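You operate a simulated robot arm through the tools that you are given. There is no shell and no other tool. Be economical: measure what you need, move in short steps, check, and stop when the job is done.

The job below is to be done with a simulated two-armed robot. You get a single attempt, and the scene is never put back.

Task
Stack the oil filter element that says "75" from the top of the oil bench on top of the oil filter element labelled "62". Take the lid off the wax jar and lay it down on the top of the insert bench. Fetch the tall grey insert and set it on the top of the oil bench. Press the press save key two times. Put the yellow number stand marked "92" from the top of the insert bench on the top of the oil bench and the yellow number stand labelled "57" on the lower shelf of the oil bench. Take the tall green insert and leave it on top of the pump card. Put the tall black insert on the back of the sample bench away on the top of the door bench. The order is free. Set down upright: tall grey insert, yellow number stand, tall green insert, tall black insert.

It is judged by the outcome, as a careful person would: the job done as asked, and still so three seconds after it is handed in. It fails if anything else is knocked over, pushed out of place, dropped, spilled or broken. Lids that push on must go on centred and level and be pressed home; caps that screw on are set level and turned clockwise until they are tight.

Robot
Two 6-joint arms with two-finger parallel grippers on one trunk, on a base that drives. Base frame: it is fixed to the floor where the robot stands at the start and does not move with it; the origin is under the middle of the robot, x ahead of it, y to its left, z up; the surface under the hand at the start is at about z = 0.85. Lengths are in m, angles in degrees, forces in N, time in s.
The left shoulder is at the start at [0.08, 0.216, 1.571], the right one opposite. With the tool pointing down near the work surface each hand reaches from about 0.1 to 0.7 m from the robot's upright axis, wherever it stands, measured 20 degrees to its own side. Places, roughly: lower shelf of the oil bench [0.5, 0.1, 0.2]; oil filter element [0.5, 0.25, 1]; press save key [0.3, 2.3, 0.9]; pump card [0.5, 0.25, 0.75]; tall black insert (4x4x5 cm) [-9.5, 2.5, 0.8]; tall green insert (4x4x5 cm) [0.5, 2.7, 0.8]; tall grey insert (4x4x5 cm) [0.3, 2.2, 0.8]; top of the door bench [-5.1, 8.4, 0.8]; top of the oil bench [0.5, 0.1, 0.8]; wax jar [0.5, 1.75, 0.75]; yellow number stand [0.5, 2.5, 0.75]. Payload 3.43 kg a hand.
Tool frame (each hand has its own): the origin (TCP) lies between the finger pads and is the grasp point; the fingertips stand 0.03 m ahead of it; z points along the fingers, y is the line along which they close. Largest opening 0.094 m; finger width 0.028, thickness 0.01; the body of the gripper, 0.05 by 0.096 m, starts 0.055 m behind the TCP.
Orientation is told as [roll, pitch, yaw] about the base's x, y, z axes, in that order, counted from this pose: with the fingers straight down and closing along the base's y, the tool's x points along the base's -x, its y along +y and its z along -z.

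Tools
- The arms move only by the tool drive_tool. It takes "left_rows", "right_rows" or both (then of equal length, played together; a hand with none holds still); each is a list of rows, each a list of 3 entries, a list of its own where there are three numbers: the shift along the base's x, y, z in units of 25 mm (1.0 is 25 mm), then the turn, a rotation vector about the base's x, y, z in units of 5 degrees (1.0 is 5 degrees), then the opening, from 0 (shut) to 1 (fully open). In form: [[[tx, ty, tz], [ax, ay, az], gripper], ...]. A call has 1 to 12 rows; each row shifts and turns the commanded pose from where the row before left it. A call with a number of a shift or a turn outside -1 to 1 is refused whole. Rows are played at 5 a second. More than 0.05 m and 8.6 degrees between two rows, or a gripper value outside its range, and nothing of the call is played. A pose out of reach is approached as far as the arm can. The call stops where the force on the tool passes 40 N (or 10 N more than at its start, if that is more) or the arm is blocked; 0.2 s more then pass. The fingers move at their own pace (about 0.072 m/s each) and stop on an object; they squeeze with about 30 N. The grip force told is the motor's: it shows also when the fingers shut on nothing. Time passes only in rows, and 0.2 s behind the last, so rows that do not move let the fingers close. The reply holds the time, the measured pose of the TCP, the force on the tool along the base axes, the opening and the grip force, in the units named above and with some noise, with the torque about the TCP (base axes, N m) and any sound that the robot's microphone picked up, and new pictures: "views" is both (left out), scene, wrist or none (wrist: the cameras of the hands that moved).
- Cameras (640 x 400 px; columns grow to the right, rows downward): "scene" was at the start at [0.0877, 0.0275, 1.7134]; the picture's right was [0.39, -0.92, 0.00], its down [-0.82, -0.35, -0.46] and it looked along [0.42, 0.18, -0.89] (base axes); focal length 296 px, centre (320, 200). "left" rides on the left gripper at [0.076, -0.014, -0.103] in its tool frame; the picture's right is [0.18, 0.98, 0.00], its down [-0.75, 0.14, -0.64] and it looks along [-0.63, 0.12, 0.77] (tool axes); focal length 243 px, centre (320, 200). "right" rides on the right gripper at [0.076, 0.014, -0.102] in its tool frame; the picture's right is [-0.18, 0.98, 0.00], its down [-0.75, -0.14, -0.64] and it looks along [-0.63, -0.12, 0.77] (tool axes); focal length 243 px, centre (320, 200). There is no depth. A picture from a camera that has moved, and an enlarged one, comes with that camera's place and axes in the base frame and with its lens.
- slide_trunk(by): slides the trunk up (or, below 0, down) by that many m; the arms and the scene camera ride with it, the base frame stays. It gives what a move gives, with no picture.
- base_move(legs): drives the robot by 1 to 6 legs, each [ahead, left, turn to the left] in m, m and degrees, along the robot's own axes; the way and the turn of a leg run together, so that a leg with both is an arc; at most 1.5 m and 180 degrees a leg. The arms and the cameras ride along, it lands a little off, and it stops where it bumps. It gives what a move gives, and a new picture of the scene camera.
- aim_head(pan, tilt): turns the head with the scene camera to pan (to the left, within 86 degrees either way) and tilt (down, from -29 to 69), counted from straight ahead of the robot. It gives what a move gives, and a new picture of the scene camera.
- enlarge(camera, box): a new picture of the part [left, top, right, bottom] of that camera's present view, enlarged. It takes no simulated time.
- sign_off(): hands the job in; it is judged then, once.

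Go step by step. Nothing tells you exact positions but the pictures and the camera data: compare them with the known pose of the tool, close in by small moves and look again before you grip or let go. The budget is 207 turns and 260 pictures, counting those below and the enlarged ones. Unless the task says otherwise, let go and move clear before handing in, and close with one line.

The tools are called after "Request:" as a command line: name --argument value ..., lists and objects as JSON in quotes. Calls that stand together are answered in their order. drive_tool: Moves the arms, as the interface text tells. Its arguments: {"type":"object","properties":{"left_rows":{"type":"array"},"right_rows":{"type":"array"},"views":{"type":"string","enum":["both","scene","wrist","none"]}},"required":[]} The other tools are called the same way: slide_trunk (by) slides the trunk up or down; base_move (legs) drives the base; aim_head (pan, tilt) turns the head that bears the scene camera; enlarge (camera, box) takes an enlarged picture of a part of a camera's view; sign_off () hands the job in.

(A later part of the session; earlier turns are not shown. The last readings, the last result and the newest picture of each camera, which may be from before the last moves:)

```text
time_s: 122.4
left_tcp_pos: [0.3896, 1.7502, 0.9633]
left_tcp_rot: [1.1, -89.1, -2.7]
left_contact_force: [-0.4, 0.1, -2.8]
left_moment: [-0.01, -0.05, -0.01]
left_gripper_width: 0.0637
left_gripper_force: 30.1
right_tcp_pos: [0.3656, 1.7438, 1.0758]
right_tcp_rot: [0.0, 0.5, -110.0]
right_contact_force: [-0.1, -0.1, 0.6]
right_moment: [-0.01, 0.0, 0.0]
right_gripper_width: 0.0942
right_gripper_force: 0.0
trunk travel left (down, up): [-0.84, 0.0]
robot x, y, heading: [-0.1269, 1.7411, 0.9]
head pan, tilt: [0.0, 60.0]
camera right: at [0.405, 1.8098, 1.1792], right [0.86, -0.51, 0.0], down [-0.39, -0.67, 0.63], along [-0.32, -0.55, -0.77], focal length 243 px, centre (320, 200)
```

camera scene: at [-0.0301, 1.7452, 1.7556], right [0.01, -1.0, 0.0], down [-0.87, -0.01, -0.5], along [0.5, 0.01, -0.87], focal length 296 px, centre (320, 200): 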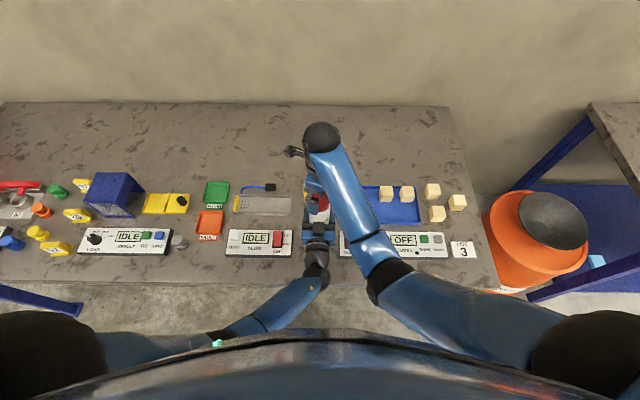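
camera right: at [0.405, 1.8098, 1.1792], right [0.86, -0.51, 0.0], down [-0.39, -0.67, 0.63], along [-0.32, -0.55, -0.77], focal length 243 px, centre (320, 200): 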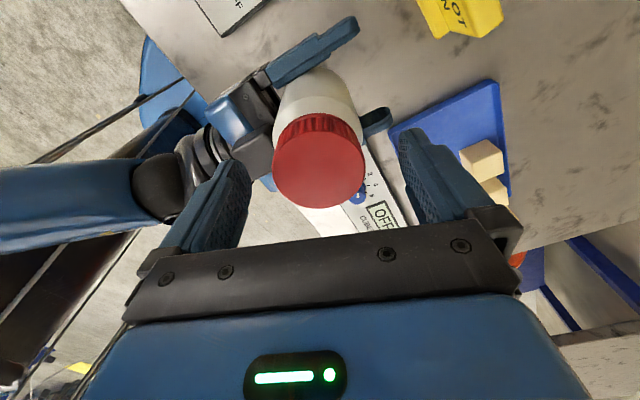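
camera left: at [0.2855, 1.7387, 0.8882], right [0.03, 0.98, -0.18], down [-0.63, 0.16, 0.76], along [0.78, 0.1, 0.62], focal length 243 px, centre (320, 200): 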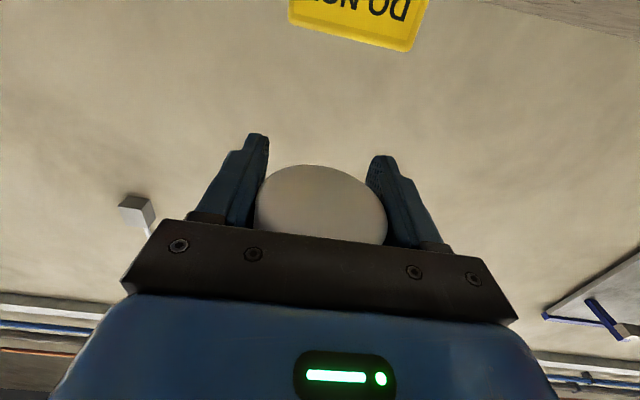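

Request:
drive_tool --right_rows '[[[0, -0.16, -0.6], [0, 0, 0], 1], [[0, 0, -0.55], [0, 0, 0], 1], [[0, 0, 0], [0, 0, 0], 0.7], [[0, 0, 0], [0, 0, 0], 0], [[0, 0, 0], [0, 0, 0], 0], [[0, 0, 0], [0, 0, 0], 0]]' --left_rows '[[[0, 0, 0], [0, 0, 0], 0], [[0, 0, 0], [0, 0, 0], 0], [[0, 0, 0], [0, 0, 0], 0], [[0, 0, 0], [0, 0, 0], 0], [[0, 0, 0], [0, 0, 0], 0], [[0, 0, 0], [0, 0, 0], 0]]' --views "wrist"

```text
time_s: 123.8
left_tcp_pos: [0.3907, 1.7481, 0.9627]
left_tcp_rot: [-1.4, -89.2, -0.2]
left_contact_force: [27.8, -7.4, -16.1]
left_moment: [0.21, 0.05, 0.38]
left_gripper_width: 0.0637
left_gripper_force: 30.4
right_tcp_pos: [0.3639, 1.7415, 1.0463]
right_tcp_rot: [-0.2, 0.4, -109.9]
right_contact_force: [-26.7, 7.6, 13.2]
right_moment: [0.55, 1.77, 0.07]
right_gripper_width: 0.0575
right_gripper_force: 30.6
trunk travel left (down, up): [-0.84, 0.0]
robot x, y, heading: [-0.1306, 1.741, 1.0]
head pan, tilt: [0.0, 60.0]
camera right: at [0.4045, 1.8064, 1.1502], right [0.86, -0.51, -0.01], down [-0.39, -0.67, 0.64], along [-0.33, -0.55, -0.77], focal length 243 px, centre (320, 200)
camera left: at [0.286, 1.7384, 0.8885], right [0.03, 0.98, -0.18], down [-0.63, 0.16, 0.76], along [0.78, 0.1, 0.62], focal length 243 px, centre (320, 200)
```

right: 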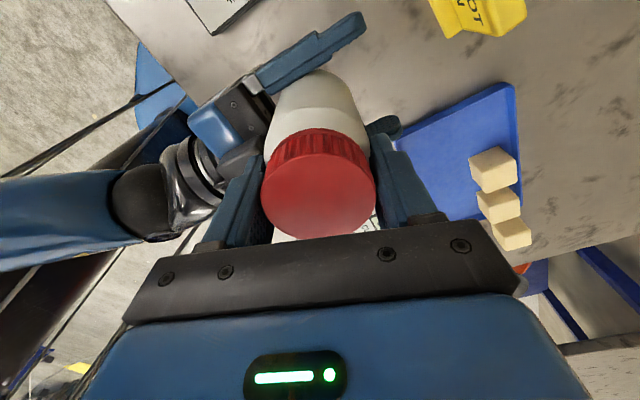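
left: 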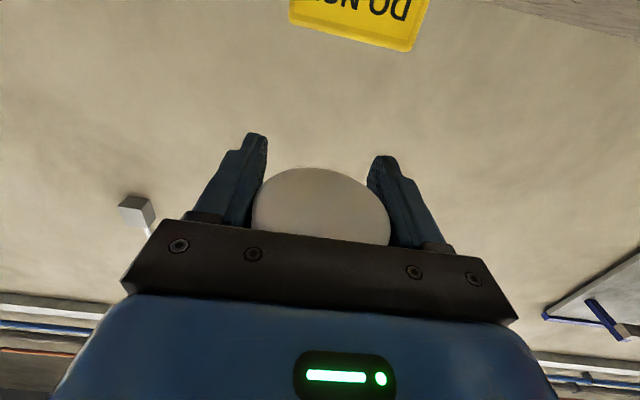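

Releasing the left hand so the jar straightens hanging from the lid; first recentring the right grip a few mm in −y.

Request:
drive_tool --right_rows '[[[0, 0, 0], [0, 0, 0], 0.74], [[0, -0.2, 0], [0, 0, 0], 0.74], [[0, 0, 0], [0, 0, 0], 0], [[0, 0, 0], [0, 0, 0], 0], [[0, 0, 0], [0, 0, 0], 0], [[0, 0, 0], [0, 0, 0], 0], [[0, 0, 0], [0, 0, 0], 0], [[0, 0, 0], [0, 0, 0], 0]]' --left_rows '[[[0, 0, 0], [0, 0, 0], 0], [[0, 0, 0], [0, 0, 0], 0], [[0, 0, 0], [0, 0, 0], 0], [[0, 0, 0], [0, 0, 0], 0], [[0, 0, 0], [0, 0, 0], 0], [[0, 0, 0], [0, 0, 0], 0.75], [[0, 0, 0], [0, 0, 0], 0.85], [[0, 0, 0], [0, 0, 0], 0.9]]' --views "wrist"

Request:
enlarge --camera "scene" --box '[300, 185, 340, 225]'

```text
time_s: 125.6
left_tcp_pos: [0.3899, 1.7488, 0.9632]
left_tcp_rot: [1.7, -89.3, -3.4]
left_contact_force: [-0.2, 0.4, 0.4]
left_moment: [0.02, 0.05, 0.01]
left_gripper_width: 0.0847
left_gripper_force: 0.0
right_tcp_pos: [0.3649, 1.735, 1.0478]
right_tcp_rot: [0.1, 0.5, -110.1]
right_contact_force: [0.3, -0.5, 0.2]
right_moment: [-0.03, 0.01, -0.02]
right_gripper_width: 0.0577
right_gripper_force: 30.0
trunk travel left (down, up): [-0.84, 0.0]
robot x, y, heading: [-0.1239, 1.7413, 0.9]
head pan, tilt: [0.0, 60.0]
camera right: at [0.4052, 1.8007, 1.1511], right [0.86, -0.51, 0.0], down [-0.39, -0.66, 0.63], along [-0.32, -0.55, -0.77], focal length 243 px, centre (320, 200)
camera left: at [0.2854, 1.7389, 0.8882], right [0.03, 0.98, -0.18], down [-0.63, 0.16, 0.76], along [0.78, 0.1, 0.62], focal length 243 px, centre (320, 200)
```

right: 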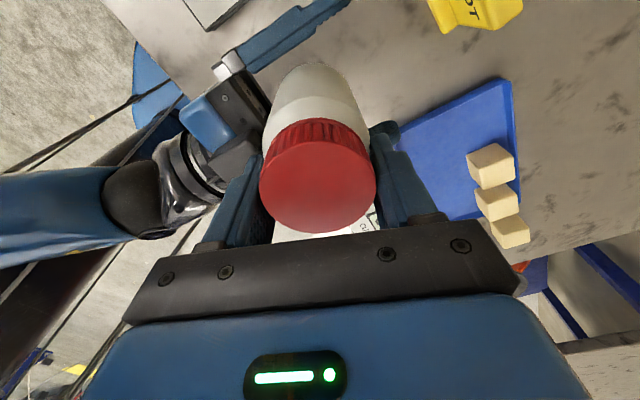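
left: 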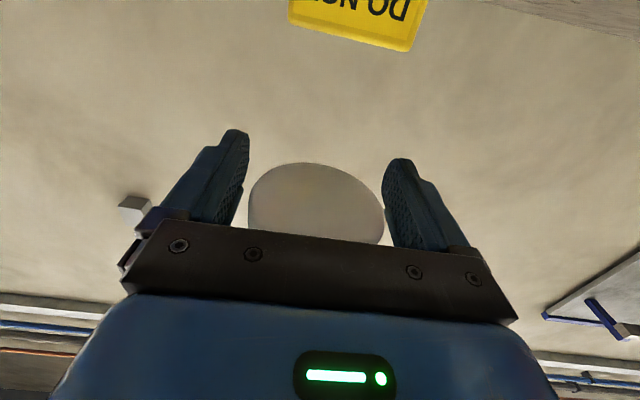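

```text
10.00 times, centred on (320, 205) of scene
camera zoom: at [-0.0301, 1.7453, 1.7556], right [0.01, -1.0, 0.0], down [-0.87, -0.01, -0.5], along [0.5, 0.01, -0.87], focal length 2957 px, centre (320, 150)
```

zoom: 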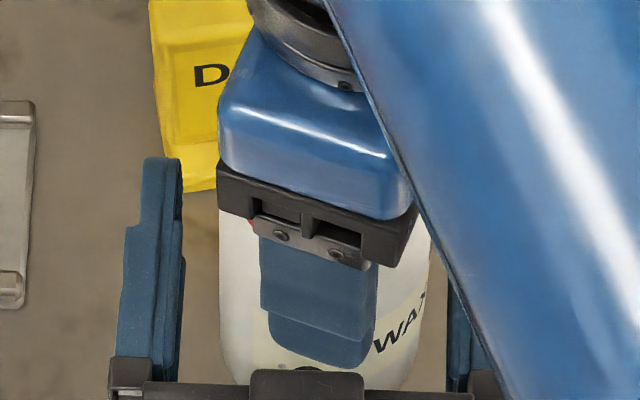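

Request:
drive_tool --left_rows '[[[-0.4, -0.2, 0], [0, 0, 0], 0.9], [[-0.35, -0.2, 0], [0, 0, 0], 0.9], [[0, 0, 0], [0, 0, 0], 0.6], [[0, 0, 0], [0, 0, 0], 0], [[0, 0, 0], [0, 0, 0], 0], [[0, 0, 0], [0, 0, 0], 0]]' --right_rows '[[[0, 0, 0], [0, 0, 0], 0], [[0, 0, 0], [0, 0, 0], 0], [[0, 0, 0], [0, 0, 0], 0], [[0, 0, 0], [0, 0, 0], 0], [[0, 0, 0], [0, 0, 0], 0], [[0, 0, 0], [0, 0, 0], 0]]' --views "wrist"

```text
time_s: 127.0
left_tcp_pos: [0.3708, 1.7402, 0.9625]
left_tcp_rot: [-0.9, -89.1, -0.7]
left_contact_force: [5.6, 25.4, -9.8]
left_moment: [-1.2, 0.06, 0.01]
left_gripper_width: 0.0638
left_gripper_force: 30.0
right_tcp_pos: [0.3658, 1.7353, 1.0477]
right_tcp_rot: [0.1, 0.4, -110.1]
right_contact_force: [-5.0, -26.2, 9.5]
right_moment: [-0.91, 0.36, -0.1]
right_gripper_width: 0.0579
right_gripper_force: 29.7
trunk travel left (down, up): [-0.84, 0.0]
robot x, y, heading: [-0.1278, 1.7362, 0.7]
head pan, tilt: [0.0, 60.0]
camera right: at [0.4053, 1.8002, 1.1513], right [0.86, -0.51, 0.0], down [-0.39, -0.66, 0.64], along [-0.33, -0.55, -0.77], focal length 243 px, centre (320, 200)
camera left: at [0.2661, 1.7301, 0.8875], right [0.02, 0.98, -0.18], down [-0.63, 0.16, 0.76], along [0.78, 0.1, 0.62], focal length 243 px, centre (320, 200)
```

right: 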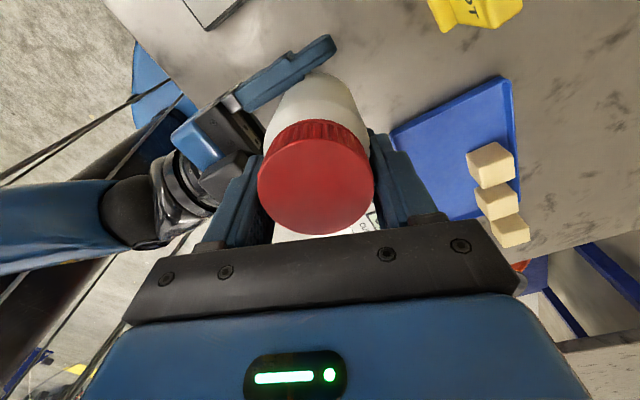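
left: 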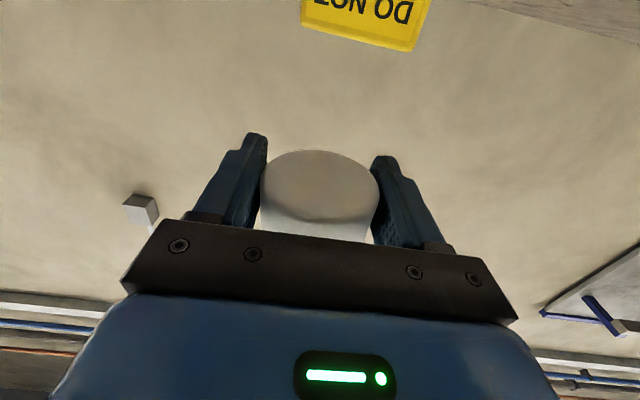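

Request:
drive_tool --left_rows '[[[0, 0.16, 0], [0, 0, 0], 0], [[0, 0, 0], [0, 0, 0], 0], [[0, 0, 0], [0, 0, 0], 0], [[0, 0, 0], [0, 0, 0], 0], [[0, 0, 0], [0, 0, 0], 0], [[0, 0, 0], [0, 0, 0], 0]]' --right_rows '[[[0, 0, 0], [0, 0, 0], 0], [[0, 0, 0], [0, 0, 0], 0.72], [[0, 0.12, -0.05], [0, 0, 0], 0.72], [[0, 0, 0], [0, 0, 0], 0], [[0, 0, 0], [0, 0, 0], 0], [[0, 0, 0], [0, 0, 0], 0]]' --views "none"

```text
time_s: 128.4
left_tcp_pos: [0.3711, 1.7426, 0.9638]
left_tcp_rot: [1.2, -89.3, -3.0]
left_contact_force: [-22.8, -4.6, 12.5]
left_moment: [-0.06, -0.73, 0.08]
left_gripper_width: 0.0635
left_gripper_force: 29.5
right_tcp_pos: [0.3656, 1.739, 1.0475]
right_tcp_rot: [0.2, 0.8, -110.0]
right_contact_force: [22.8, 4.9, -13.3]
right_moment: [0.28, -1.14, -0.13]
right_gripper_width: 0.0577
right_gripper_force: 29.8
trunk travel left (down, up): [-0.84, 0.0]
robot x, y, heading: [-0.1253, 1.7402, 0.9]
head pan, tilt: [0.0, 60.0]
```

Request:
drive_tool --right_rows '[[[0.12, 0, 0.05], [0, 0, 0], 0], [[0, 0, 0], [0, 0, 1], 0], [[0, 0, 0], [0, 0, 1], 0], [[0, 0, 0], [0, 0, 1], 0], [[0, 0, 0], [0, 0, 1], 0], [[0, 0, 0], [0, 0, 1], 0], [[0, 0, 0], [0, 0, 0], 0]]' --left_rows '[[[0, 0, 0], [0, 0, 0], 0], [[0, 0, 0], [0, 0, 0], 0], [[0, 0, 0], [0, 0, 0], 0], [[0, 0, 0], [0, 0, 0], 0], [[0, 0, 0], [0, 0, 0], 0], [[0, 0, 0], [0, 0, 0], 0], [[0, 0, 0], [0, 0, 0], 0]]' --views "wrist"

Request:
enlarge --camera "scene" --box '[300, 185, 340, 225]'

```text
time_s: 130.0
left_tcp_pos: [0.3708, 1.7457, 0.9631]
left_tcp_rot: [3.4, -89.3, -4.8]
left_contact_force: [-6.5, 9.1, 5.5]
left_moment: [-0.12, -0.22, 0.97]
left_gripper_width: 0.0622
left_gripper_force: 29.6
right_tcp_pos: [0.3675, 1.7394, 1.0474]
right_tcp_rot: [0.0, 0.4, -85.1]
right_contact_force: [7.7, -9.2, -4.8]
right_moment: [-0.69, -0.4, -1.06]
right_gripper_width: 0.0582
right_gripper_force: 30.2
trunk travel left (down, up): [-0.84, 0.0]
robot x, y, heading: [-0.1265, 1.7434, 0.9]
head pan, tilt: [0.0, 60.0]
camera right: at [0.3764, 1.8142, 1.1513], right [0.99, -0.1, 0.0], down [-0.08, -0.77, 0.64], along [-0.06, -0.63, -0.77], focal length 243 px, centre (320, 200)
camera left: at [0.2667, 1.7339, 0.8876], right [0.02, 0.98, -0.18], down [-0.63, 0.16, 0.76], along [0.78, 0.1, 0.62], focal length 243 px, centre (320, 200)
```

right: 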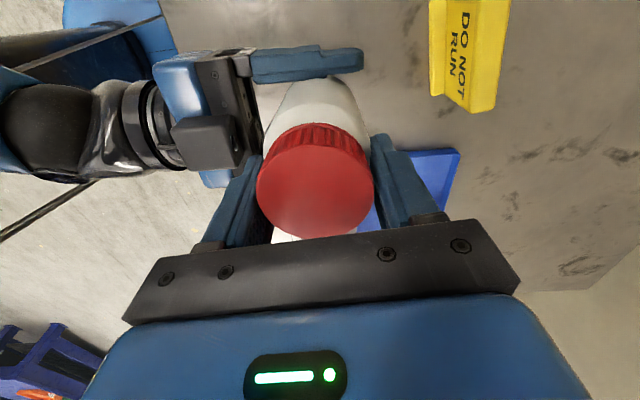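
left: 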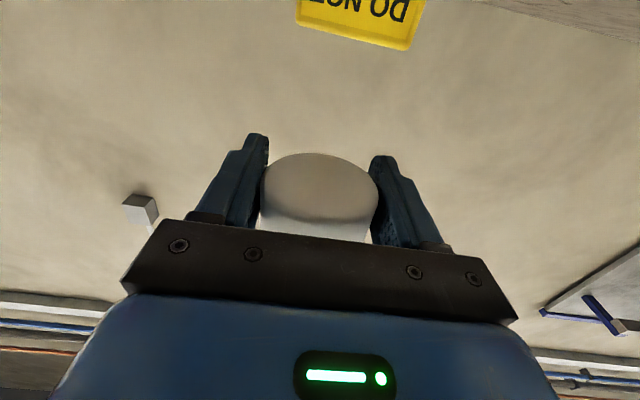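

```text
10.00 times, centred on (320, 205) of scene
camera zoom: at [-0.0301, 1.7453, 1.7556], right [0.01, -1.0, 0.0], down [-0.87, -0.01, -0.5], along [0.5, 0.01, -0.87], focal length 2957 px, centre (320, 150)
```

zoom: 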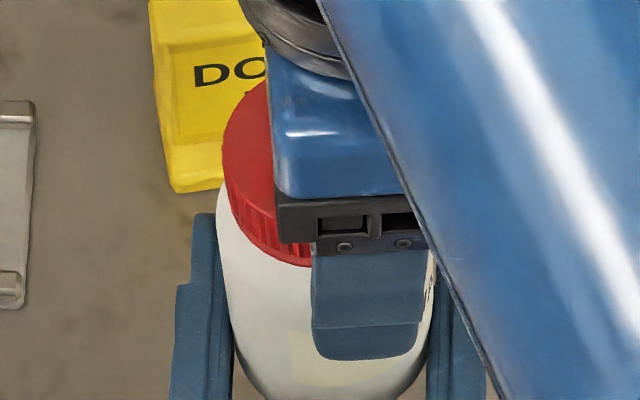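

Torque reached ~1 Nm and the jar turned with the lid, so it may be a tight push-on lid. Trying a straight pull with this good grip.

Request:
drive_tool --right_rows '[[[0, 0, 0.1], [0, 0, 0], 0], [[0, 0, 0.1], [0, 0, 0], 0], [[0, 0, 0.1], [0, 0, 0], 0], [[0, 0, 0.1], [0, 0, 0], 0]]' --left_rows '[[[0, 0, -0.1], [0, 0, 0], 0], [[0, 0, -0.1], [0, 0, 0], 0], [[0, 0, -0.1], [0, 0, 0], 0], [[0, 0, -0.1], [0, 0, 0], 0]]' --views "wrist"

Request:
enlarge --camera "scene" --box '[300, 185, 340, 225]'

```text
time_s: 131.0
left_tcp_pos: [0.3709, 1.7415, 0.9554]
left_tcp_rot: [-17.5, -89.5, 15.9]
left_contact_force: [4.7, 0.2, 27.3]
left_moment: [-0.17, 0.65, 0.36]
left_gripper_width: 0.0628
left_gripper_force: 30.3
right_tcp_pos: [0.3661, 1.7394, 1.0566]
right_tcp_rot: [-0.3, 0.6, -84.8]
right_contact_force: [-5.2, -0.6, -29.4]
right_moment: [0.01, 0.03, -0.36]
right_gripper_width: 0.0582
right_gripper_force: 29.8
trunk travel left (down, up): [-0.84, 0.0]
robot x, y, heading: [-0.1235, 1.7441, 0.7]
head pan, tilt: [0.0, 60.0]
camera right: at [0.3745, 1.8153, 1.1602], right [1.0, -0.09, -0.01], down [-0.07, -0.77, 0.63], along [-0.07, -0.63, -0.77], focal length 243 px, centre (320, 200)
camera left: at [0.2676, 1.7318, 0.8806], right [0.03, 0.98, -0.19], down [-0.63, 0.16, 0.76], along [0.78, 0.1, 0.62], focal length 243 px, centre (320, 200)
```

right: 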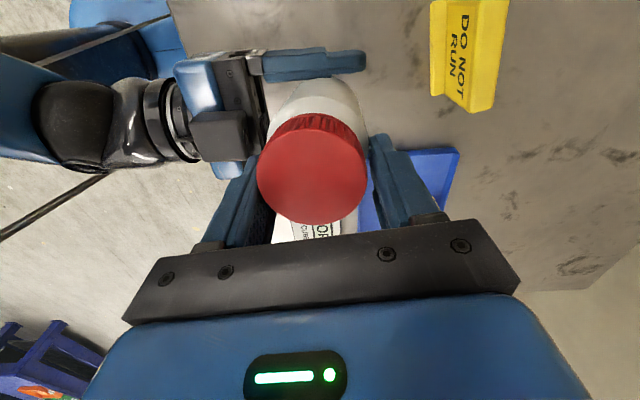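
left: 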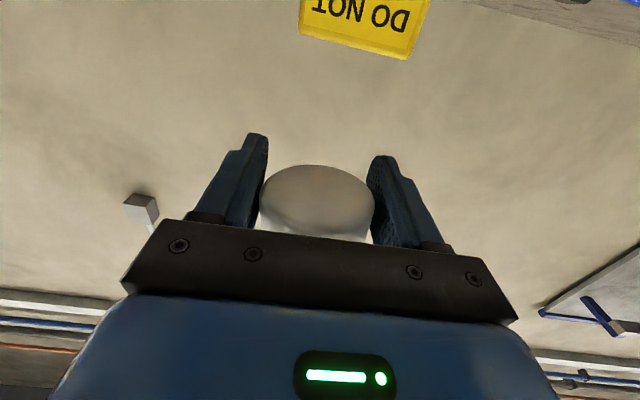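

```text
10.00 times, centred on (320, 205) of scene
camera zoom: at [-0.0301, 1.7453, 1.7555], right [0.01, -1.0, 0.0], down [-0.87, -0.01, -0.5], along [0.5, 0.01, -0.87], focal length 2957 px, centre (320, 150)
```

zoom: 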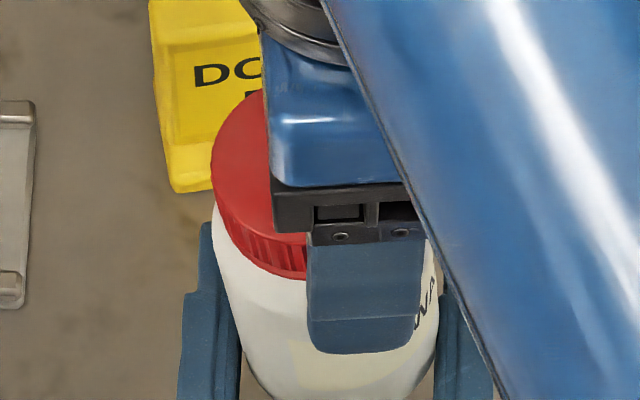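

Grips slipped at ~29 N without the lid moving. I'll regrip lower and run one stroke while tracking lid ridges (right camera) and the label to see what really turns.

Request:
drive_tool --right_rows '[[[0, 0, 0], [0, 0, 0], 0.74], [[0, 0, -0.4], [0, 0, 0], 0.74], [[0, 0, 0], [0, 0, -1], 0.74], [[0, 0, 0], [0, 0, -1], 0.74], [[0, 0, 0], [0, 0, 0], 0], [[0, 0, 0], [0, 0, 0], 0], [[0, 0, 0], [0, 0, 0], 0]]' --left_rows '[[[0, 0, 0], [0, 0, 0], 0], [[0, 0, 0], [0, 0, 0], 0], [[0, 0, 0], [0, 0, 0], 0], [[0, 0, 0], [0, 0, 0], 0], [[0, 0, 0], [0, 0, 0], 0], [[0, 0, 0], [0, 0, 0], 0], [[0, 0, 0], [0, 0, 0], 0]]' --views "none"

Request:
enlarge --camera "right" --box '[240, 60, 400, 180]'

Request:
enlarge --camera "scene" --box '[300, 185, 340, 225]'

```text
time_s: 132.6
left_tcp_pos: [0.3706, 1.7423, 0.9533]
left_tcp_rot: [-1.3, -89.2, -0.4]
left_contact_force: [20.0, -3.0, -13.4]
left_moment: [-0.12, 0.72, 0.01]
left_gripper_width: 0.0619
left_gripper_force: 30.1
right_tcp_pos: [0.3676, 1.7382, 1.0481]
right_tcp_rot: [-0.1, 0.4, -95.0]
right_contact_force: [-20.5, 3.2, 10.7]
right_moment: [0.38, 1.14, 0.11]
right_gripper_width: 0.0584
right_gripper_force: 29.9
trunk travel left (down, up): [-0.84, 0.0]
robot x, y, heading: [-0.1225, 1.74, 0.8]
head pan, tilt: [0.0, 60.0]
```

```text
3.33 times, centred on (320, 120) of right
camera zoom: at [0.3886, 1.8125, 1.1517], right [0.96, -0.27, 0.0], down [-0.21, -0.74, 0.64], along [-0.17, -0.61, -0.77], focal length 809 px, centre (320, 467)
```

zoom: 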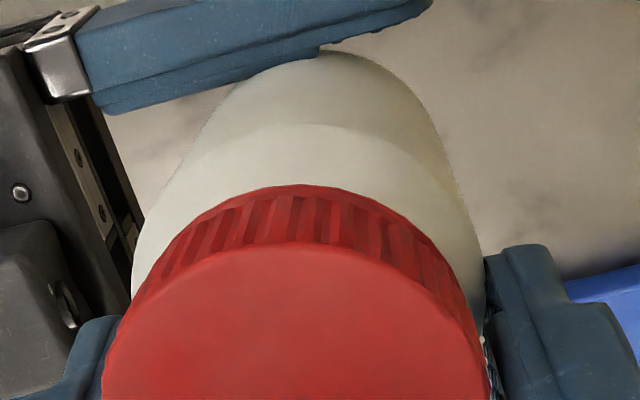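

```text
10.00 times, centred on (320, 205) of scene
camera zoom: at [-0.0301, 1.7453, 1.7556], right [0.01, -1.0, 0.0], down [-0.87, -0.01, -0.5], along [0.5, 0.01, -0.87], focal length 2957 px, centre (320, 150)
```

zoom: 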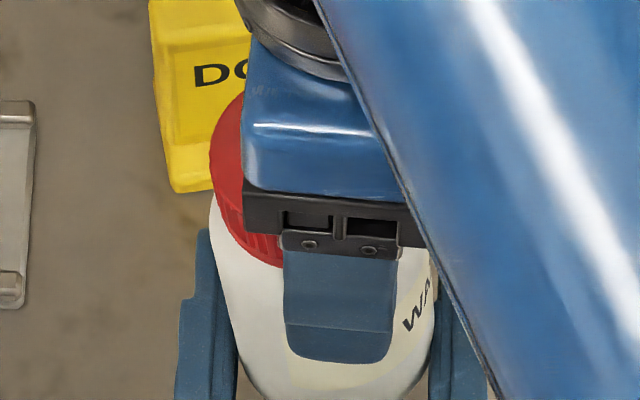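

Request:
drive_tool --right_rows '[[[-0.1, 0, 0.05], [0, 0, 0], 0], [[0, 0, 0], [0, 0, 1], 0], [[0, 0, 0], [0, 0, 1], 0], [[0, 0, 0], [0, 0, 1], 0], [[0, 0, 0], [0, 0, 1], 0], [[0, 0, 0], [0, 0, 0], 0]]' --left_rows '[[[0, 0, 0], [0, 0, 0], 0], [[0, 0, 0], [0, 0, 0], 0], [[0, 0, 0], [0, 0, 0], 0], [[0, 0, 0], [0, 0, 0], 0], [[0, 0, 0], [0, 0, 0], 0], [[0, 0, 0], [0, 0, 0], 0]]' --views "none"

Request:
enlarge --camera "right" --box '[240, 60, 400, 180]'

Request:
enlarge --camera "scene" --box '[300, 185, 340, 225]'

```text
time_s: 134.0
left_tcp_pos: [0.3695, 1.7453, 0.9531]
left_tcp_rot: [1.9, -89.1, -3.5]
left_contact_force: [-17.4, 18.8, 1.1]
left_moment: [-0.88, -0.6, 0.73]
left_gripper_width: 0.0629
left_gripper_force: 30.1
right_tcp_pos: [0.3658, 1.7375, 1.049]
right_tcp_rot: [0.2, 0.3, -75.1]
right_contact_force: [17.8, -18.7, -1.3]
right_moment: [-0.93, -1.11, -0.92]
right_gripper_width: 0.0591
right_gripper_force: 30.2
trunk travel left (down, up): [-0.84, 0.0]
robot x, y, heading: [-0.1299, 1.7398, 1.0]
head pan, tilt: [0.0, 60.0]
```

```text
3.33 times, centred on (320, 120) of right
camera zoom: at [0.3608, 1.814, 1.1525], right [1.0, 0.07, 0.0], down [0.06, -0.77, 0.64], along [0.05, -0.64, -0.77], focal length 809 px, centre (320, 467)
```

zoom: 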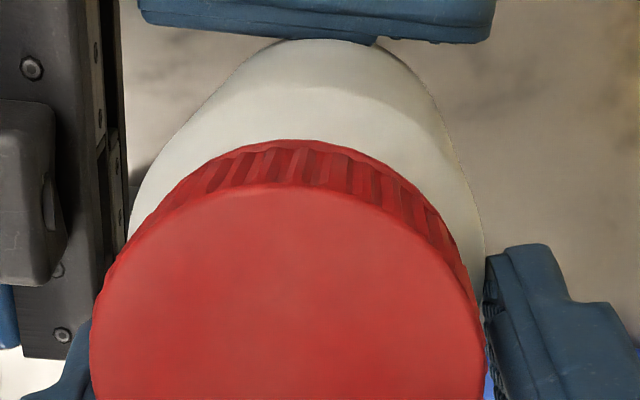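

```text
10.00 times, centred on (320, 205) of scene
camera zoom: at [-0.0301, 1.7453, 1.7555], right [0.01, -1.0, 0.0], down [-0.87, -0.01, -0.5], along [0.5, 0.01, -0.87], focal length 2957 px, centre (320, 150)
```

zoom: 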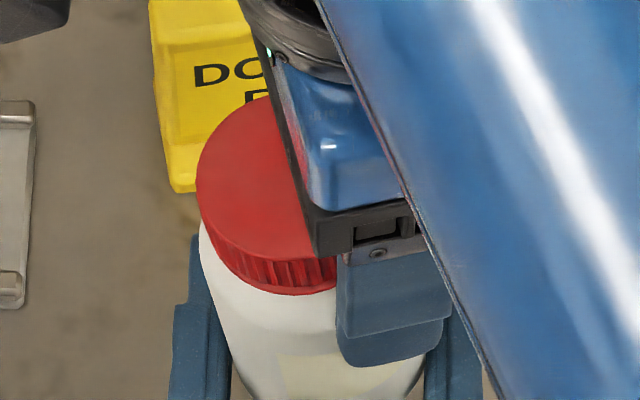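

Request:
drive_tool --right_rows '[[[0, 0, 0], [0, 0, 0.8], 0], [[0, 0, 0], [0, 0, 0], 0]]' --left_rows '[[[0, 0, 0], [0, 0, 0], 0], [[0, 0, 0], [0, 0, 0], 0]]' --views "none"

Request:
enlarge --camera "right" --box '[240, 60, 400, 180]'

```text
time_s: 134.6
left_tcp_pos: [0.3697, 1.7444, 0.9514]
left_tcp_rot: [1.3, -89.2, -2.8]
left_contact_force: [-10.2, 19.6, -8.0]
left_moment: [-0.87, -0.27, 0.56]
left_gripper_width: 0.063
left_gripper_force: 29.7
right_tcp_pos: [0.3649, 1.7374, 1.0497]
right_tcp_rot: [0.0, 0.2, -71.0]
right_contact_force: [9.2, -20.3, 4.5]
right_moment: [-1.01, -0.76, -0.72]
right_gripper_width: 0.0595
right_gripper_force: 30.2
trunk travel left (down, up): [-0.84, 0.0]
robot x, y, heading: [-0.1294, 1.7399, 0.9]
head pan, tilt: [0.0, 60.0]
```

```text
3.33 times, centred on (320, 120) of right
camera zoom: at [0.3549, 1.8142, 1.1527], right [0.99, 0.15, 0.0], down [0.11, -0.76, 0.64], along [0.09, -0.63, -0.77], focal length 809 px, centre (320, 467)
```

zoom: 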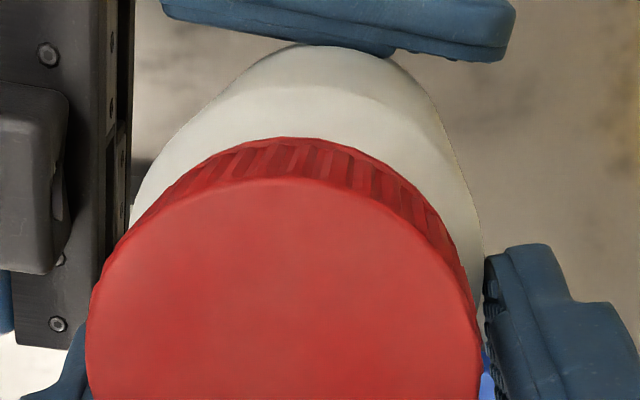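

I believe my grip has been off-axis in y: the left hand says the jar axis is at y ≈ 1.745 while my TCP is at 1.737. Recentring there at yaw −110 and checking forces.

Request:
drive_tool --right_rows '[[[0, 0, 0], [0, 0, 0], 0.78], [[0, 0.3, -0.04], [0, 0, -1], 0.78], [[0, 0, 0], [0, 0, -1], 0.78], [[0, 0, 0], [0, 0, -1], 0.78], [[0, 0, 0], [0, 0, -1], 0.78], [[0, 0, 0], [0, 0, -1], 0.78], [[0, 0, 0], [0, 0, -1], 0.78], [[0, 0, 0], [0, 0, -1], 0.78], [[0, 0, 0], [0, 0, -0.8], 0.78], [[0, 0, 0], [0, 0, 0], 0], [[0, 0, 0], [0, 0, 0], 0], [[0, 0, 0], [0, 0, 0], 0]]' --views "none"

Request:
drive_tool --right_rows '[[[0, 0, 0], [0, 0, 0], 0]]' --left_rows '[[[0, 0, 0], [0, 0, 0], 0]]' --views "scene"

```text
time_s: 137.2
left_tcp_pos: [0.3705, 1.7428, 0.9536]
left_tcp_rot: [0.0, -89.2, -1.7]
left_contact_force: [17.7, -8.4, -12.9]
left_moment: [0.17, 0.62, 0.3]
left_gripper_width: 0.0632
left_gripper_force: 29.7
right_tcp_pos: [0.3643, 1.7473, 1.0499]
right_tcp_rot: [0.0, 0.5, -110.0]
right_contact_force: [-18.5, 7.6, 11.6]
right_moment: [0.54, 0.99, -0.31]
right_gripper_width: 0.0592
right_gripper_force: 30.2
trunk travel left (down, up): [-0.84, 0.0]
robot x, y, heading: [-0.1263, 1.7425, 0.8]
head pan, tilt: [0.0, 60.0]
```

```text
time_s: 137.6
left_tcp_pos: [0.3703, 1.7438, 0.9544]
left_tcp_rot: [1.6, -89.1, -3.2]
left_contact_force: [18.2, -10.8, -13.2]
left_moment: [0.27, 0.59, 0.29]
left_gripper_width: 0.0636
left_gripper_force: 29.7
right_tcp_pos: [0.3646, 1.7465, 1.0481]
right_tcp_rot: [0.1, 0.6, -110.0]
right_contact_force: [-17.9, 10.0, 10.6]
right_moment: [0.56, 1.01, -0.28]
right_gripper_width: 0.059
right_gripper_force: 30.3
trunk travel left (down, up): [-0.84, 0.0]
robot x, y, heading: [-0.1244, 1.7391, 0.6]
head pan, tilt: [0.0, 60.0]
camera scene: at [-0.0301, 1.7452, 1.7556], right [0.01, -1.0, 0.0], down [-0.87, -0.01, -0.5], along [0.5, 0.01, -0.87], focal length 296 px, centre (320, 200)
```

scene: 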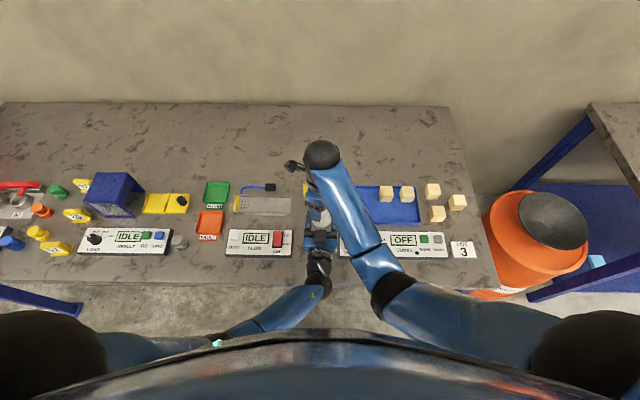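

Width is better centred (0.059). Relieving the side force and stroking 30°.

Request:
drive_tool --right_rows '[[[-0.12, 0.05, 0.06], [0, 0, 0], 0], [[0, 0, 0], [0, 0, 1], 0], [[0, 0, 0], [0, 0, 1], 0], [[0, 0, 0], [0, 0, 1], 0], [[0, 0, 0], [0, 0, 1], 0], [[0, 0, 0], [0, 0, 0], 0]]' --left_rows '[[[0, 0, 0], [0, 0, 0], 0], [[0, 0, 0], [0, 0, 0], 0], [[0, 0, 0], [0, 0, 0], 0], [[0, 0, 0], [0, 0, 0], 0], [[0, 0, 0], [0, 0, 0], 0], [[0, 0, 0], [0, 0, 0], 0]]' --views "none"

Request:
drive_tool --right_rows '[[[0, 0, 0], [0, 0, 1], 0], [[0, 0, 0], [0, 0, 1], 0], [[0, 0, 0], [0, 0, 1], 0], [[0, 0, 0], [0, 0, 1], 0], [[0, 0, 0], [0, 0, 0], 0]]' --left_rows '[[[0, 0, 0], [0, 0, 0], 0], [[0, 0, 0], [0, 0, 0], 0], [[0, 0, 0], [0, 0, 0], 0], [[0, 0, 0], [0, 0, 0], 0], [[0, 0, 0], [0, 0, 0], 0]]' --views "none"

```text
time_s: 139.0
left_tcp_pos: [0.3705, 1.7443, 0.9523]
left_tcp_rot: [4.1, -89.2, -5.7]
left_contact_force: [-16.5, 12.6, 2.0]
left_moment: [-0.5, -0.46, 0.18]
left_gripper_width: 0.0631
left_gripper_force: 29.5
right_tcp_pos: [0.3623, 1.7489, 1.0503]
right_tcp_rot: [0.2, 0.5, -90.0]
right_contact_force: [15.2, -13.1, -4.0]
right_moment: [-0.71, -1.05, -0.18]
right_gripper_width: 0.0583
right_gripper_force: 30.0
trunk travel left (down, up): [-0.84, 0.0]
robot x, y, heading: [-0.129, 1.7398, 0.8]
head pan, tilt: [0.0, 60.0]
```

```text
time_s: 140.2
left_tcp_pos: [0.3708, 1.7428, 0.9534]
left_tcp_rot: [-0.4, -89.2, -1.4]
left_contact_force: [2.3, 3.6, -11.1]
left_moment: [-0.36, 0.01, 0.17]
left_gripper_width: 0.0638
left_gripper_force: 29.7
right_tcp_pos: [0.3618, 1.7477, 1.0496]
right_tcp_rot: [0.1, 0.6, -69.8]
right_contact_force: [-1.9, -3.4, 8.0]
right_moment: [0.06, 0.11, -0.19]
right_gripper_width: 0.0579
right_gripper_force: 30.4
trunk travel left (down, up): [-0.84, 0.0]
robot x, y, heading: [-0.1278, 1.7404, 0.9]
head pan, tilt: [0.0, 60.0]
```

Turning smoothly now with low torque (0.18 Nm) – the thread is turning. Continuing the stroke.

Request:
drive_tool --right_rows '[[[0, 0, 0.02], [0, 0, 1], 0], [[0, 0, 0.02], [0, 0, 1], 0], [[0, 0, 0.02], [0, 0, 1], 0], [[0, 0, 0.02], [0, 0, 1], 0], [[0, 0, 0], [0, 0, 1], 0], [[0, 0, 0], [0, 0, 1], 0], [[0, 0, 0], [0, 0, 0], 0]]' --left_rows '[[[0, 0, 0], [0, 0, 0], 0], [[0, 0, 0], [0, 0, 0], 0], [[0, 0, 0], [0, 0, 0], 0], [[0, 0, 0], [0, 0, 0], 0], [[0, 0, 0], [0, 0, 0], 0], [[0, 0, 0], [0, 0, 0], 0], [[0, 0, 0], [0, 0, 0], 0]]' --views "none"

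Request:
enlarge --camera "scene" --box '[300, 185, 340, 225]'

```text
time_s: 141.8
left_tcp_pos: [0.3708, 1.744, 0.9539]
left_tcp_rot: [1.3, -89.2, -3.0]
left_contact_force: [2.8, 0.2, 3.2]
left_moment: [0.06, 0.11, 0.41]
left_gripper_width: 0.0625
left_gripper_force: 30.4
right_tcp_pos: [0.3609, 1.7462, 1.0517]
right_tcp_rot: [0.0, 0.6, -39.8]
right_contact_force: [-1.9, -0.1, -4.9]
right_moment: [-0.11, 0.13, -0.45]
right_gripper_width: 0.0593
right_gripper_force: 30.2
trunk travel left (down, up): [-0.84, 0.0]
robot x, y, heading: [-0.1273, 1.7389, 0.8]
head pan, tilt: [0.0, 60.0]
```

```text
10.00 times, centred on (320, 205) of scene
camera zoom: at [-0.0301, 1.7453, 1.7555], right [0.01, -1.0, 0.0], down [-0.87, -0.01, -0.5], along [0.5, 0.01, -0.87], focal length 2957 px, centre (320, 150)
```

zoom: 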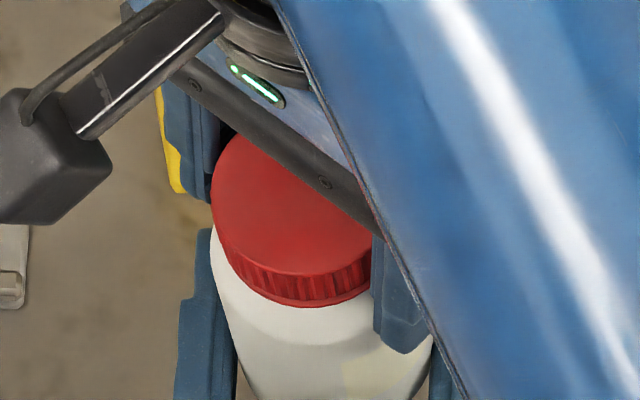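

Request:
drive_tool --right_rows '[[[0, 0, -0.03], [0, 0, 1], 0], [[0, 0, 0], [0, 0, 1], 0], [[0, 0, 0], [0, 0, 1], 0], [[0, 0, 0], [0, 0, 1], 0], [[0, 0, 0], [0, 0, 1], 0], [[0, 0, 0], [0, 0, 1], 0], [[0, 0, 0], [0, 0, 1], 0], [[0, 0, 0], [0, 0, 1], 0], [[0, 0, 0], [0, 0, 0], 0]]' --left_rows '[[[0, 0, 0], [0, 0, 0], 0], [[0, 0, 0], [0, 0, 0], 0], [[0, 0, 0], [0, 0, 0], 0], [[0, 0, 0], [0, 0, 0], 0], [[0, 0, 0], [0, 0, 0], 0], [[0, 0, 0], [0, 0, 0], 0], [[0, 0, 0], [0, 0, 0], 0], [[0, 0, 0], [0, 0, 0], 0], [[0, 0, 0], [0, 0, 0], 0]]' --views "none"

Request:
drive_tool --right_rows '[[[0, 0, 0], [0, 0, 1], 0], [[0, 0, 0], [0, 0, 1], 0], [[0, 0, 0], [0, 0, 1], 0], [[0, 0, 0], [0, 0, 1], 0], [[0, 0, 0], [0, 0, 1], 0], [[0, 0, 0], [0, 0, 1], 0], [[0, 0, 0], [0, 0, 1], 0], [[0, 0, 0], [0, 0, 1], 0], [[0, 0, 0], [0, 0, 0], 0]]' --left_rows '[[[0, 0, 0], [0, 0, 0], 0], [[0, 0, 0], [0, 0, 0], 0], [[0, 0, 0], [0, 0, 0], 0], [[0, 0, 0], [0, 0, 0], 0], [[0, 0, 0], [0, 0, 0], 0], [[0, 0, 0], [0, 0, 0], 0], [[0, 0, 0], [0, 0, 0], 0], [[0, 0, 0], [0, 0, 0], 0], [[0, 0, 0], [0, 0, 0], 0]]' --views "none"

Request:
enlarge --camera "scene" --box '[300, 185, 340, 225]'

```text
time_s: 143.8
left_tcp_pos: [0.3707, 1.7444, 0.9532]
left_tcp_rot: [2.6, -89.2, -4.0]
left_contact_force: [-7.8, 14.9, -3.0]
left_moment: [-0.44, -0.25, -0.05]
left_gripper_width: 0.0618
left_gripper_force: 29.8
right_tcp_pos: [0.363, 1.7461, 1.0518]
right_tcp_rot: [-0.2, 0.4, 0.0]
right_contact_force: [7.3, -16.3, 0.2]
right_moment: [-1.08, -0.55, -0.03]
right_gripper_width: 0.0585
right_gripper_force: 30.1
trunk travel left (down, up): [-0.84, 0.0]
robot x, y, heading: [-0.1246, 1.7409, 0.8]
head pan, tilt: [0.0, 60.0]
```

```text
time_s: 145.8
left_tcp_pos: [0.3697, 1.7443, 0.9539]
left_tcp_rot: [-0.6, -89.4, -0.9]
left_contact_force: [-9.6, 22.4, -2.9]
left_moment: [-0.87, -0.44, 0.46]
left_gripper_width: 0.0629
left_gripper_force: 30.1
right_tcp_pos: [0.364, 1.7458, 1.0508]
right_tcp_rot: [-0.2, 0.5, 39.9]
right_contact_force: [9.6, -21.8, -0.9]
right_moment: [-1.3, -0.51, -0.64]
right_gripper_width: 0.0586
right_gripper_force: 29.8
trunk travel left (down, up): [-0.84, 0.0]
robot x, y, heading: [-0.1302, 1.7411, 0.4]
head pan, tilt: [0.0, 60.0]
```

```text
10.00 times, centred on (320, 205) of scene
camera zoom: at [-0.0301, 1.7453, 1.7556], right [0.01, -1.0, 0.0], down [-0.87, -0.01, -0.5], along [0.5, 0.01, -0.87], focal length 2957 px, centre (320, 150)
```

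zoom: 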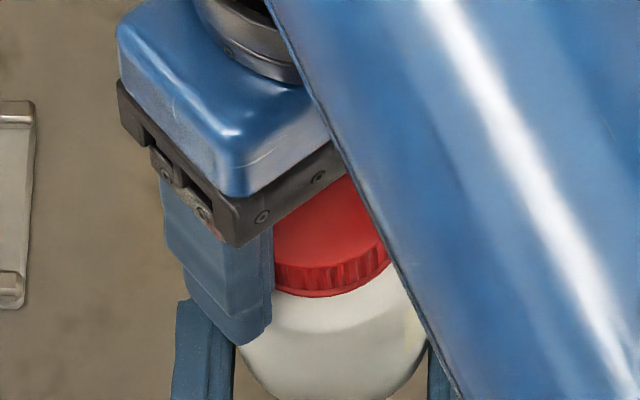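

Request:
drive_tool --right_rows '[[[0, 0, 0.1], [0, 0, 0], 0], [[0, 0, 0.1], [0, 0, 0], 0], [[0, 0, 0], [0, 0, 0], 0]]' --left_rows '[[[0, 0, 0], [0, 0, 0], 0], [[0, 0, 0], [0, 0, 0], 0], [[0, 0, 0], [0, 0, 0], 0]]' --views "none"

```text
time_s: 146.6
left_tcp_pos: [0.3717, 1.7436, 0.9561]
left_tcp_rot: [-1.7, -89.6, 0.2]
left_contact_force: [-17.3, 15.7, 19.8]
left_moment: [-0.2, -0.73, 0.25]
left_gripper_width: 0.0631
left_gripper_force: 29.9
right_tcp_pos: [0.3614, 1.7477, 1.0552]
right_tcp_rot: [0.0, 0.8, 39.9]
right_contact_force: [17.6, -15.1, -22.6]
right_moment: [-1.29, -0.83, -0.34]
right_gripper_width: 0.06
right_gripper_force: 29.9
trunk travel left (down, up): [-0.84, 0.0]
robot x, y, heading: [-0.1256, 1.7412, 0.9]
head pan, tilt: [0.0, 60.0]
```

Still threaded. Lowering back and continuing to turn in the same grip.

Request:
drive_tool --right_rows '[[[0.05, -0.08, -0.2], [0, 0, 0], 0], [[0, 0, 0], [0, 0, 1], 0], [[0, 0, 0], [0, 0, 1], 0], [[0, 0, 0], [0, 0, 1], 0], [[0, 0, 0], [0, 0, 1], 0], [[0, 0, 0], [0, 0, 1], 0], [[0, 0, 0], [0, 0, 1], 0], [[0, 0, 0], [0, 0, 1], 0], [[0, 0, 0], [0, 0, 1], 0], [[0, 0, 0], [0, 0, 0], 0]]' --left_rows '[[[0, 0, 0], [0, 0, 0], 0], [[0, 0, 0], [0, 0, 0], 0], [[0, 0, 0], [0, 0, 0], 0], [[0, 0, 0], [0, 0, 0], 0], [[0, 0, 0], [0, 0, 0], 0], [[0, 0, 0], [0, 0, 0], 0], [[0, 0, 0], [0, 0, 0], 0], [[0, 0, 0], [0, 0, 0], 0], [[0, 0, 0], [0, 0, 0], 0], [[0, 0, 0], [0, 0, 0], 0]]' --views "none"

Request:
drive_tool --right_rows '[[[0, 0, 0], [0, 0, 1], 0], [[0, 0, 0], [0, 0, 1], 0], [[0, 0, 0], [0, 0, 1], 0], [[0, 0, 0], [0, 0, 1], 0], [[0, 0, 0], [0, 0, 1], 0], [[0, 0, 0], [0, 0, 1], 0], [[0, 0, 0], [0, 0, 1], 0], [[0, 0, 0], [0, 0, 1], 0], [[0, 0, 0], [0, 0, 0], 0]]' --left_rows '[[[0, 0, 0], [0, 0, 0], 0], [[0, 0, 0], [0, 0, 0], 0], [[0, 0, 0], [0, 0, 0], 0], [[0, 0, 0], [0, 0, 0], 0], [[0, 0, 0], [0, 0, 0], 0], [[0, 0, 0], [0, 0, 0], 0], [[0, 0, 0], [0, 0, 0], 0], [[0, 0, 0], [0, 0, 0], 0], [[0, 0, 0], [0, 0, 0], 0]]' --views "both"

```text
time_s: 148.8
left_tcp_pos: [0.3698, 1.7449, 0.9525]
left_tcp_rot: [8.6, -89.2, -10.2]
left_contact_force: [-29.0, 18.9, -8.4]
left_moment: [-0.68, -1.07, 0.89]
left_gripper_width: 0.0612
left_gripper_force: 29.9
right_tcp_pos: [0.3642, 1.7444, 1.0525]
right_tcp_rot: [-0.3, 0.7, 79.9]
right_contact_force: [29.5, -19.9, 5.5]
right_moment: [-1.27, -1.87, -1.0]
right_gripper_width: 0.0606
right_gripper_force: 29.8
trunk travel left (down, up): [-0.84, 0.0]
robot x, y, heading: [-0.1301, 1.7417, 1.0]
head pan, tilt: [0.0, 60.0]
```

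```text
time_s: 150.8
left_tcp_pos: [0.3693, 1.7439, 0.952]
left_tcp_rot: [5.6, -89.1, -7.3]
left_contact_force: [-25.1, 0.5, -14.7]
left_moment: [-0.01, -0.73, 0.6]
left_gripper_width: 0.0615
left_gripper_force: 29.7
right_tcp_pos: [0.3639, 1.7473, 1.0517]
right_tcp_rot: [-0.3, 0.4, 120.1]
right_contact_force: [25.3, 0.0, 12.9]
right_moment: [0.04, -1.81, -0.48]
right_gripper_width: 0.06
right_gripper_force: 29.5
trunk travel left (down, up): [-0.84, 0.0]
robot x, y, heading: [-0.1211, 1.7408, 1.0]
head pan, tilt: [0.0, 60.0]
camera scene: at [-0.0301, 1.7452, 1.7556], right [0.01, -1.0, 0.0], down [-0.87, -0.01, -0.5], along [0.5, 0.01, -0.87], focal length 296 px, centre (320, 200)
camera right: at [0.3904, 1.6739, 1.1554], right [-0.94, -0.33, -0.01], down [-0.26, 0.73, 0.64], along [-0.21, 0.6, -0.77], focal length 243 px, centre (320, 200)
camera left: at [0.2653, 1.7337, 0.8782], right [0.03, 0.98, -0.18], down [-0.63, 0.16, 0.76], along [0.78, 0.09, 0.62], focal length 243 px, centre (320, 200)
```

scene: 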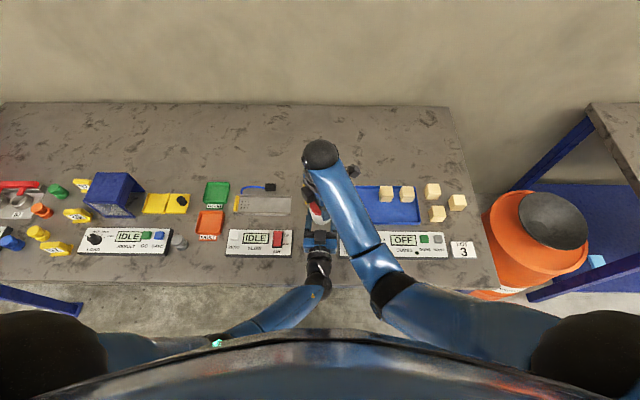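
right: 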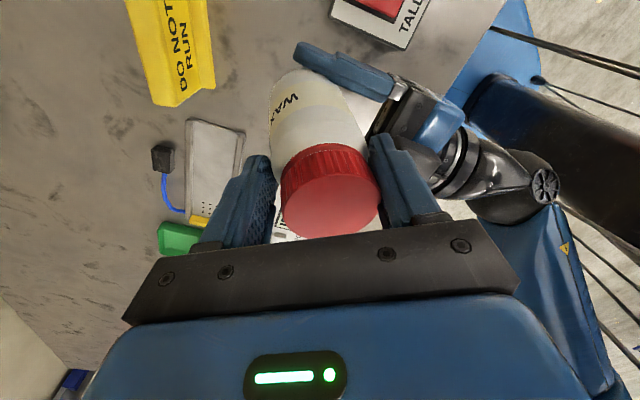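
left: 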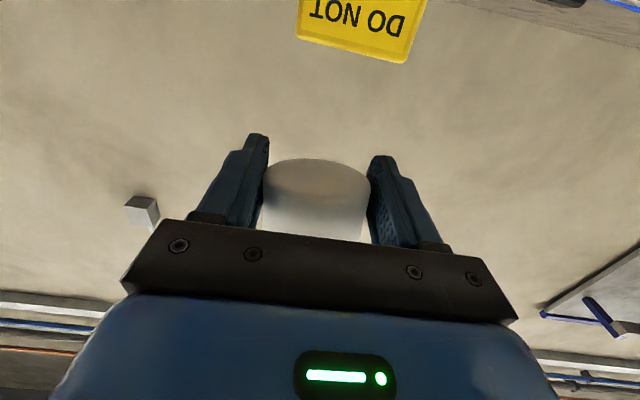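

About 200°+ of relative turn so far. Testing a pull again.

Request:
drive_tool --right_rows '[[[0.08, 0, 0.1], [0, 0, 0], 0], [[0.05, 0, 0.15], [0, 0, 0], 0], [[0, 0, 0.1], [0, 0, 0], 0], [[0, 0, 0], [0, 0, 0], 0]]' --left_rows '[[[0, 0, 0], [0, 0, 0], 0], [[0, 0, 0], [0, 0, 0], 0], [[0, 0, 0], [0, 0, 0], 0], [[0, 0, 0], [0, 0, 0], 0]]' --views "none"

Request:
enlarge --camera "right" --box '[240, 60, 400, 240]'

```text
time_s: 151.8
left_tcp_pos: [0.3706, 1.7431, 0.9567]
left_tcp_rot: [-25.0, -89.6, 23.4]
left_contact_force: [-17.5, -3.2, 22.9]
left_moment: [-0.07, -0.39, 0.06]
left_gripper_width: 0.0617
left_gripper_force: 30.2
right_tcp_pos: [0.3651, 1.7452, 1.0591]
right_tcp_rot: [0.2, 0.5, 120.1]
right_contact_force: [18.4, 2.7, -26.4]
right_moment: [0.46, -1.28, -0.04]
right_gripper_width: 0.0617
right_gripper_force: 29.8
trunk travel left (down, up): [-0.84, 0.0]
robot x, y, heading: [-0.1257, 1.746, 1.1]
head pan, tilt: [0.0, 60.0]
```

```text
2.22 times, centred on (320, 150) of right
camera zoom: at [0.3918, 1.6729, 1.1621], right [-0.94, -0.33, 0.0], down [-0.26, 0.73, 0.64], along [-0.21, 0.6, -0.77], focal length 539 px, centre (320, 311)
```

zoom: 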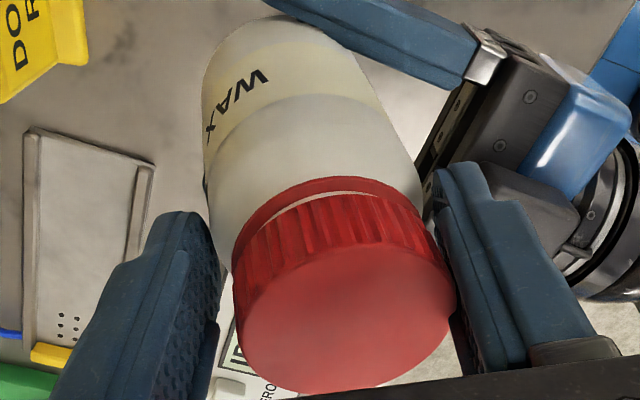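

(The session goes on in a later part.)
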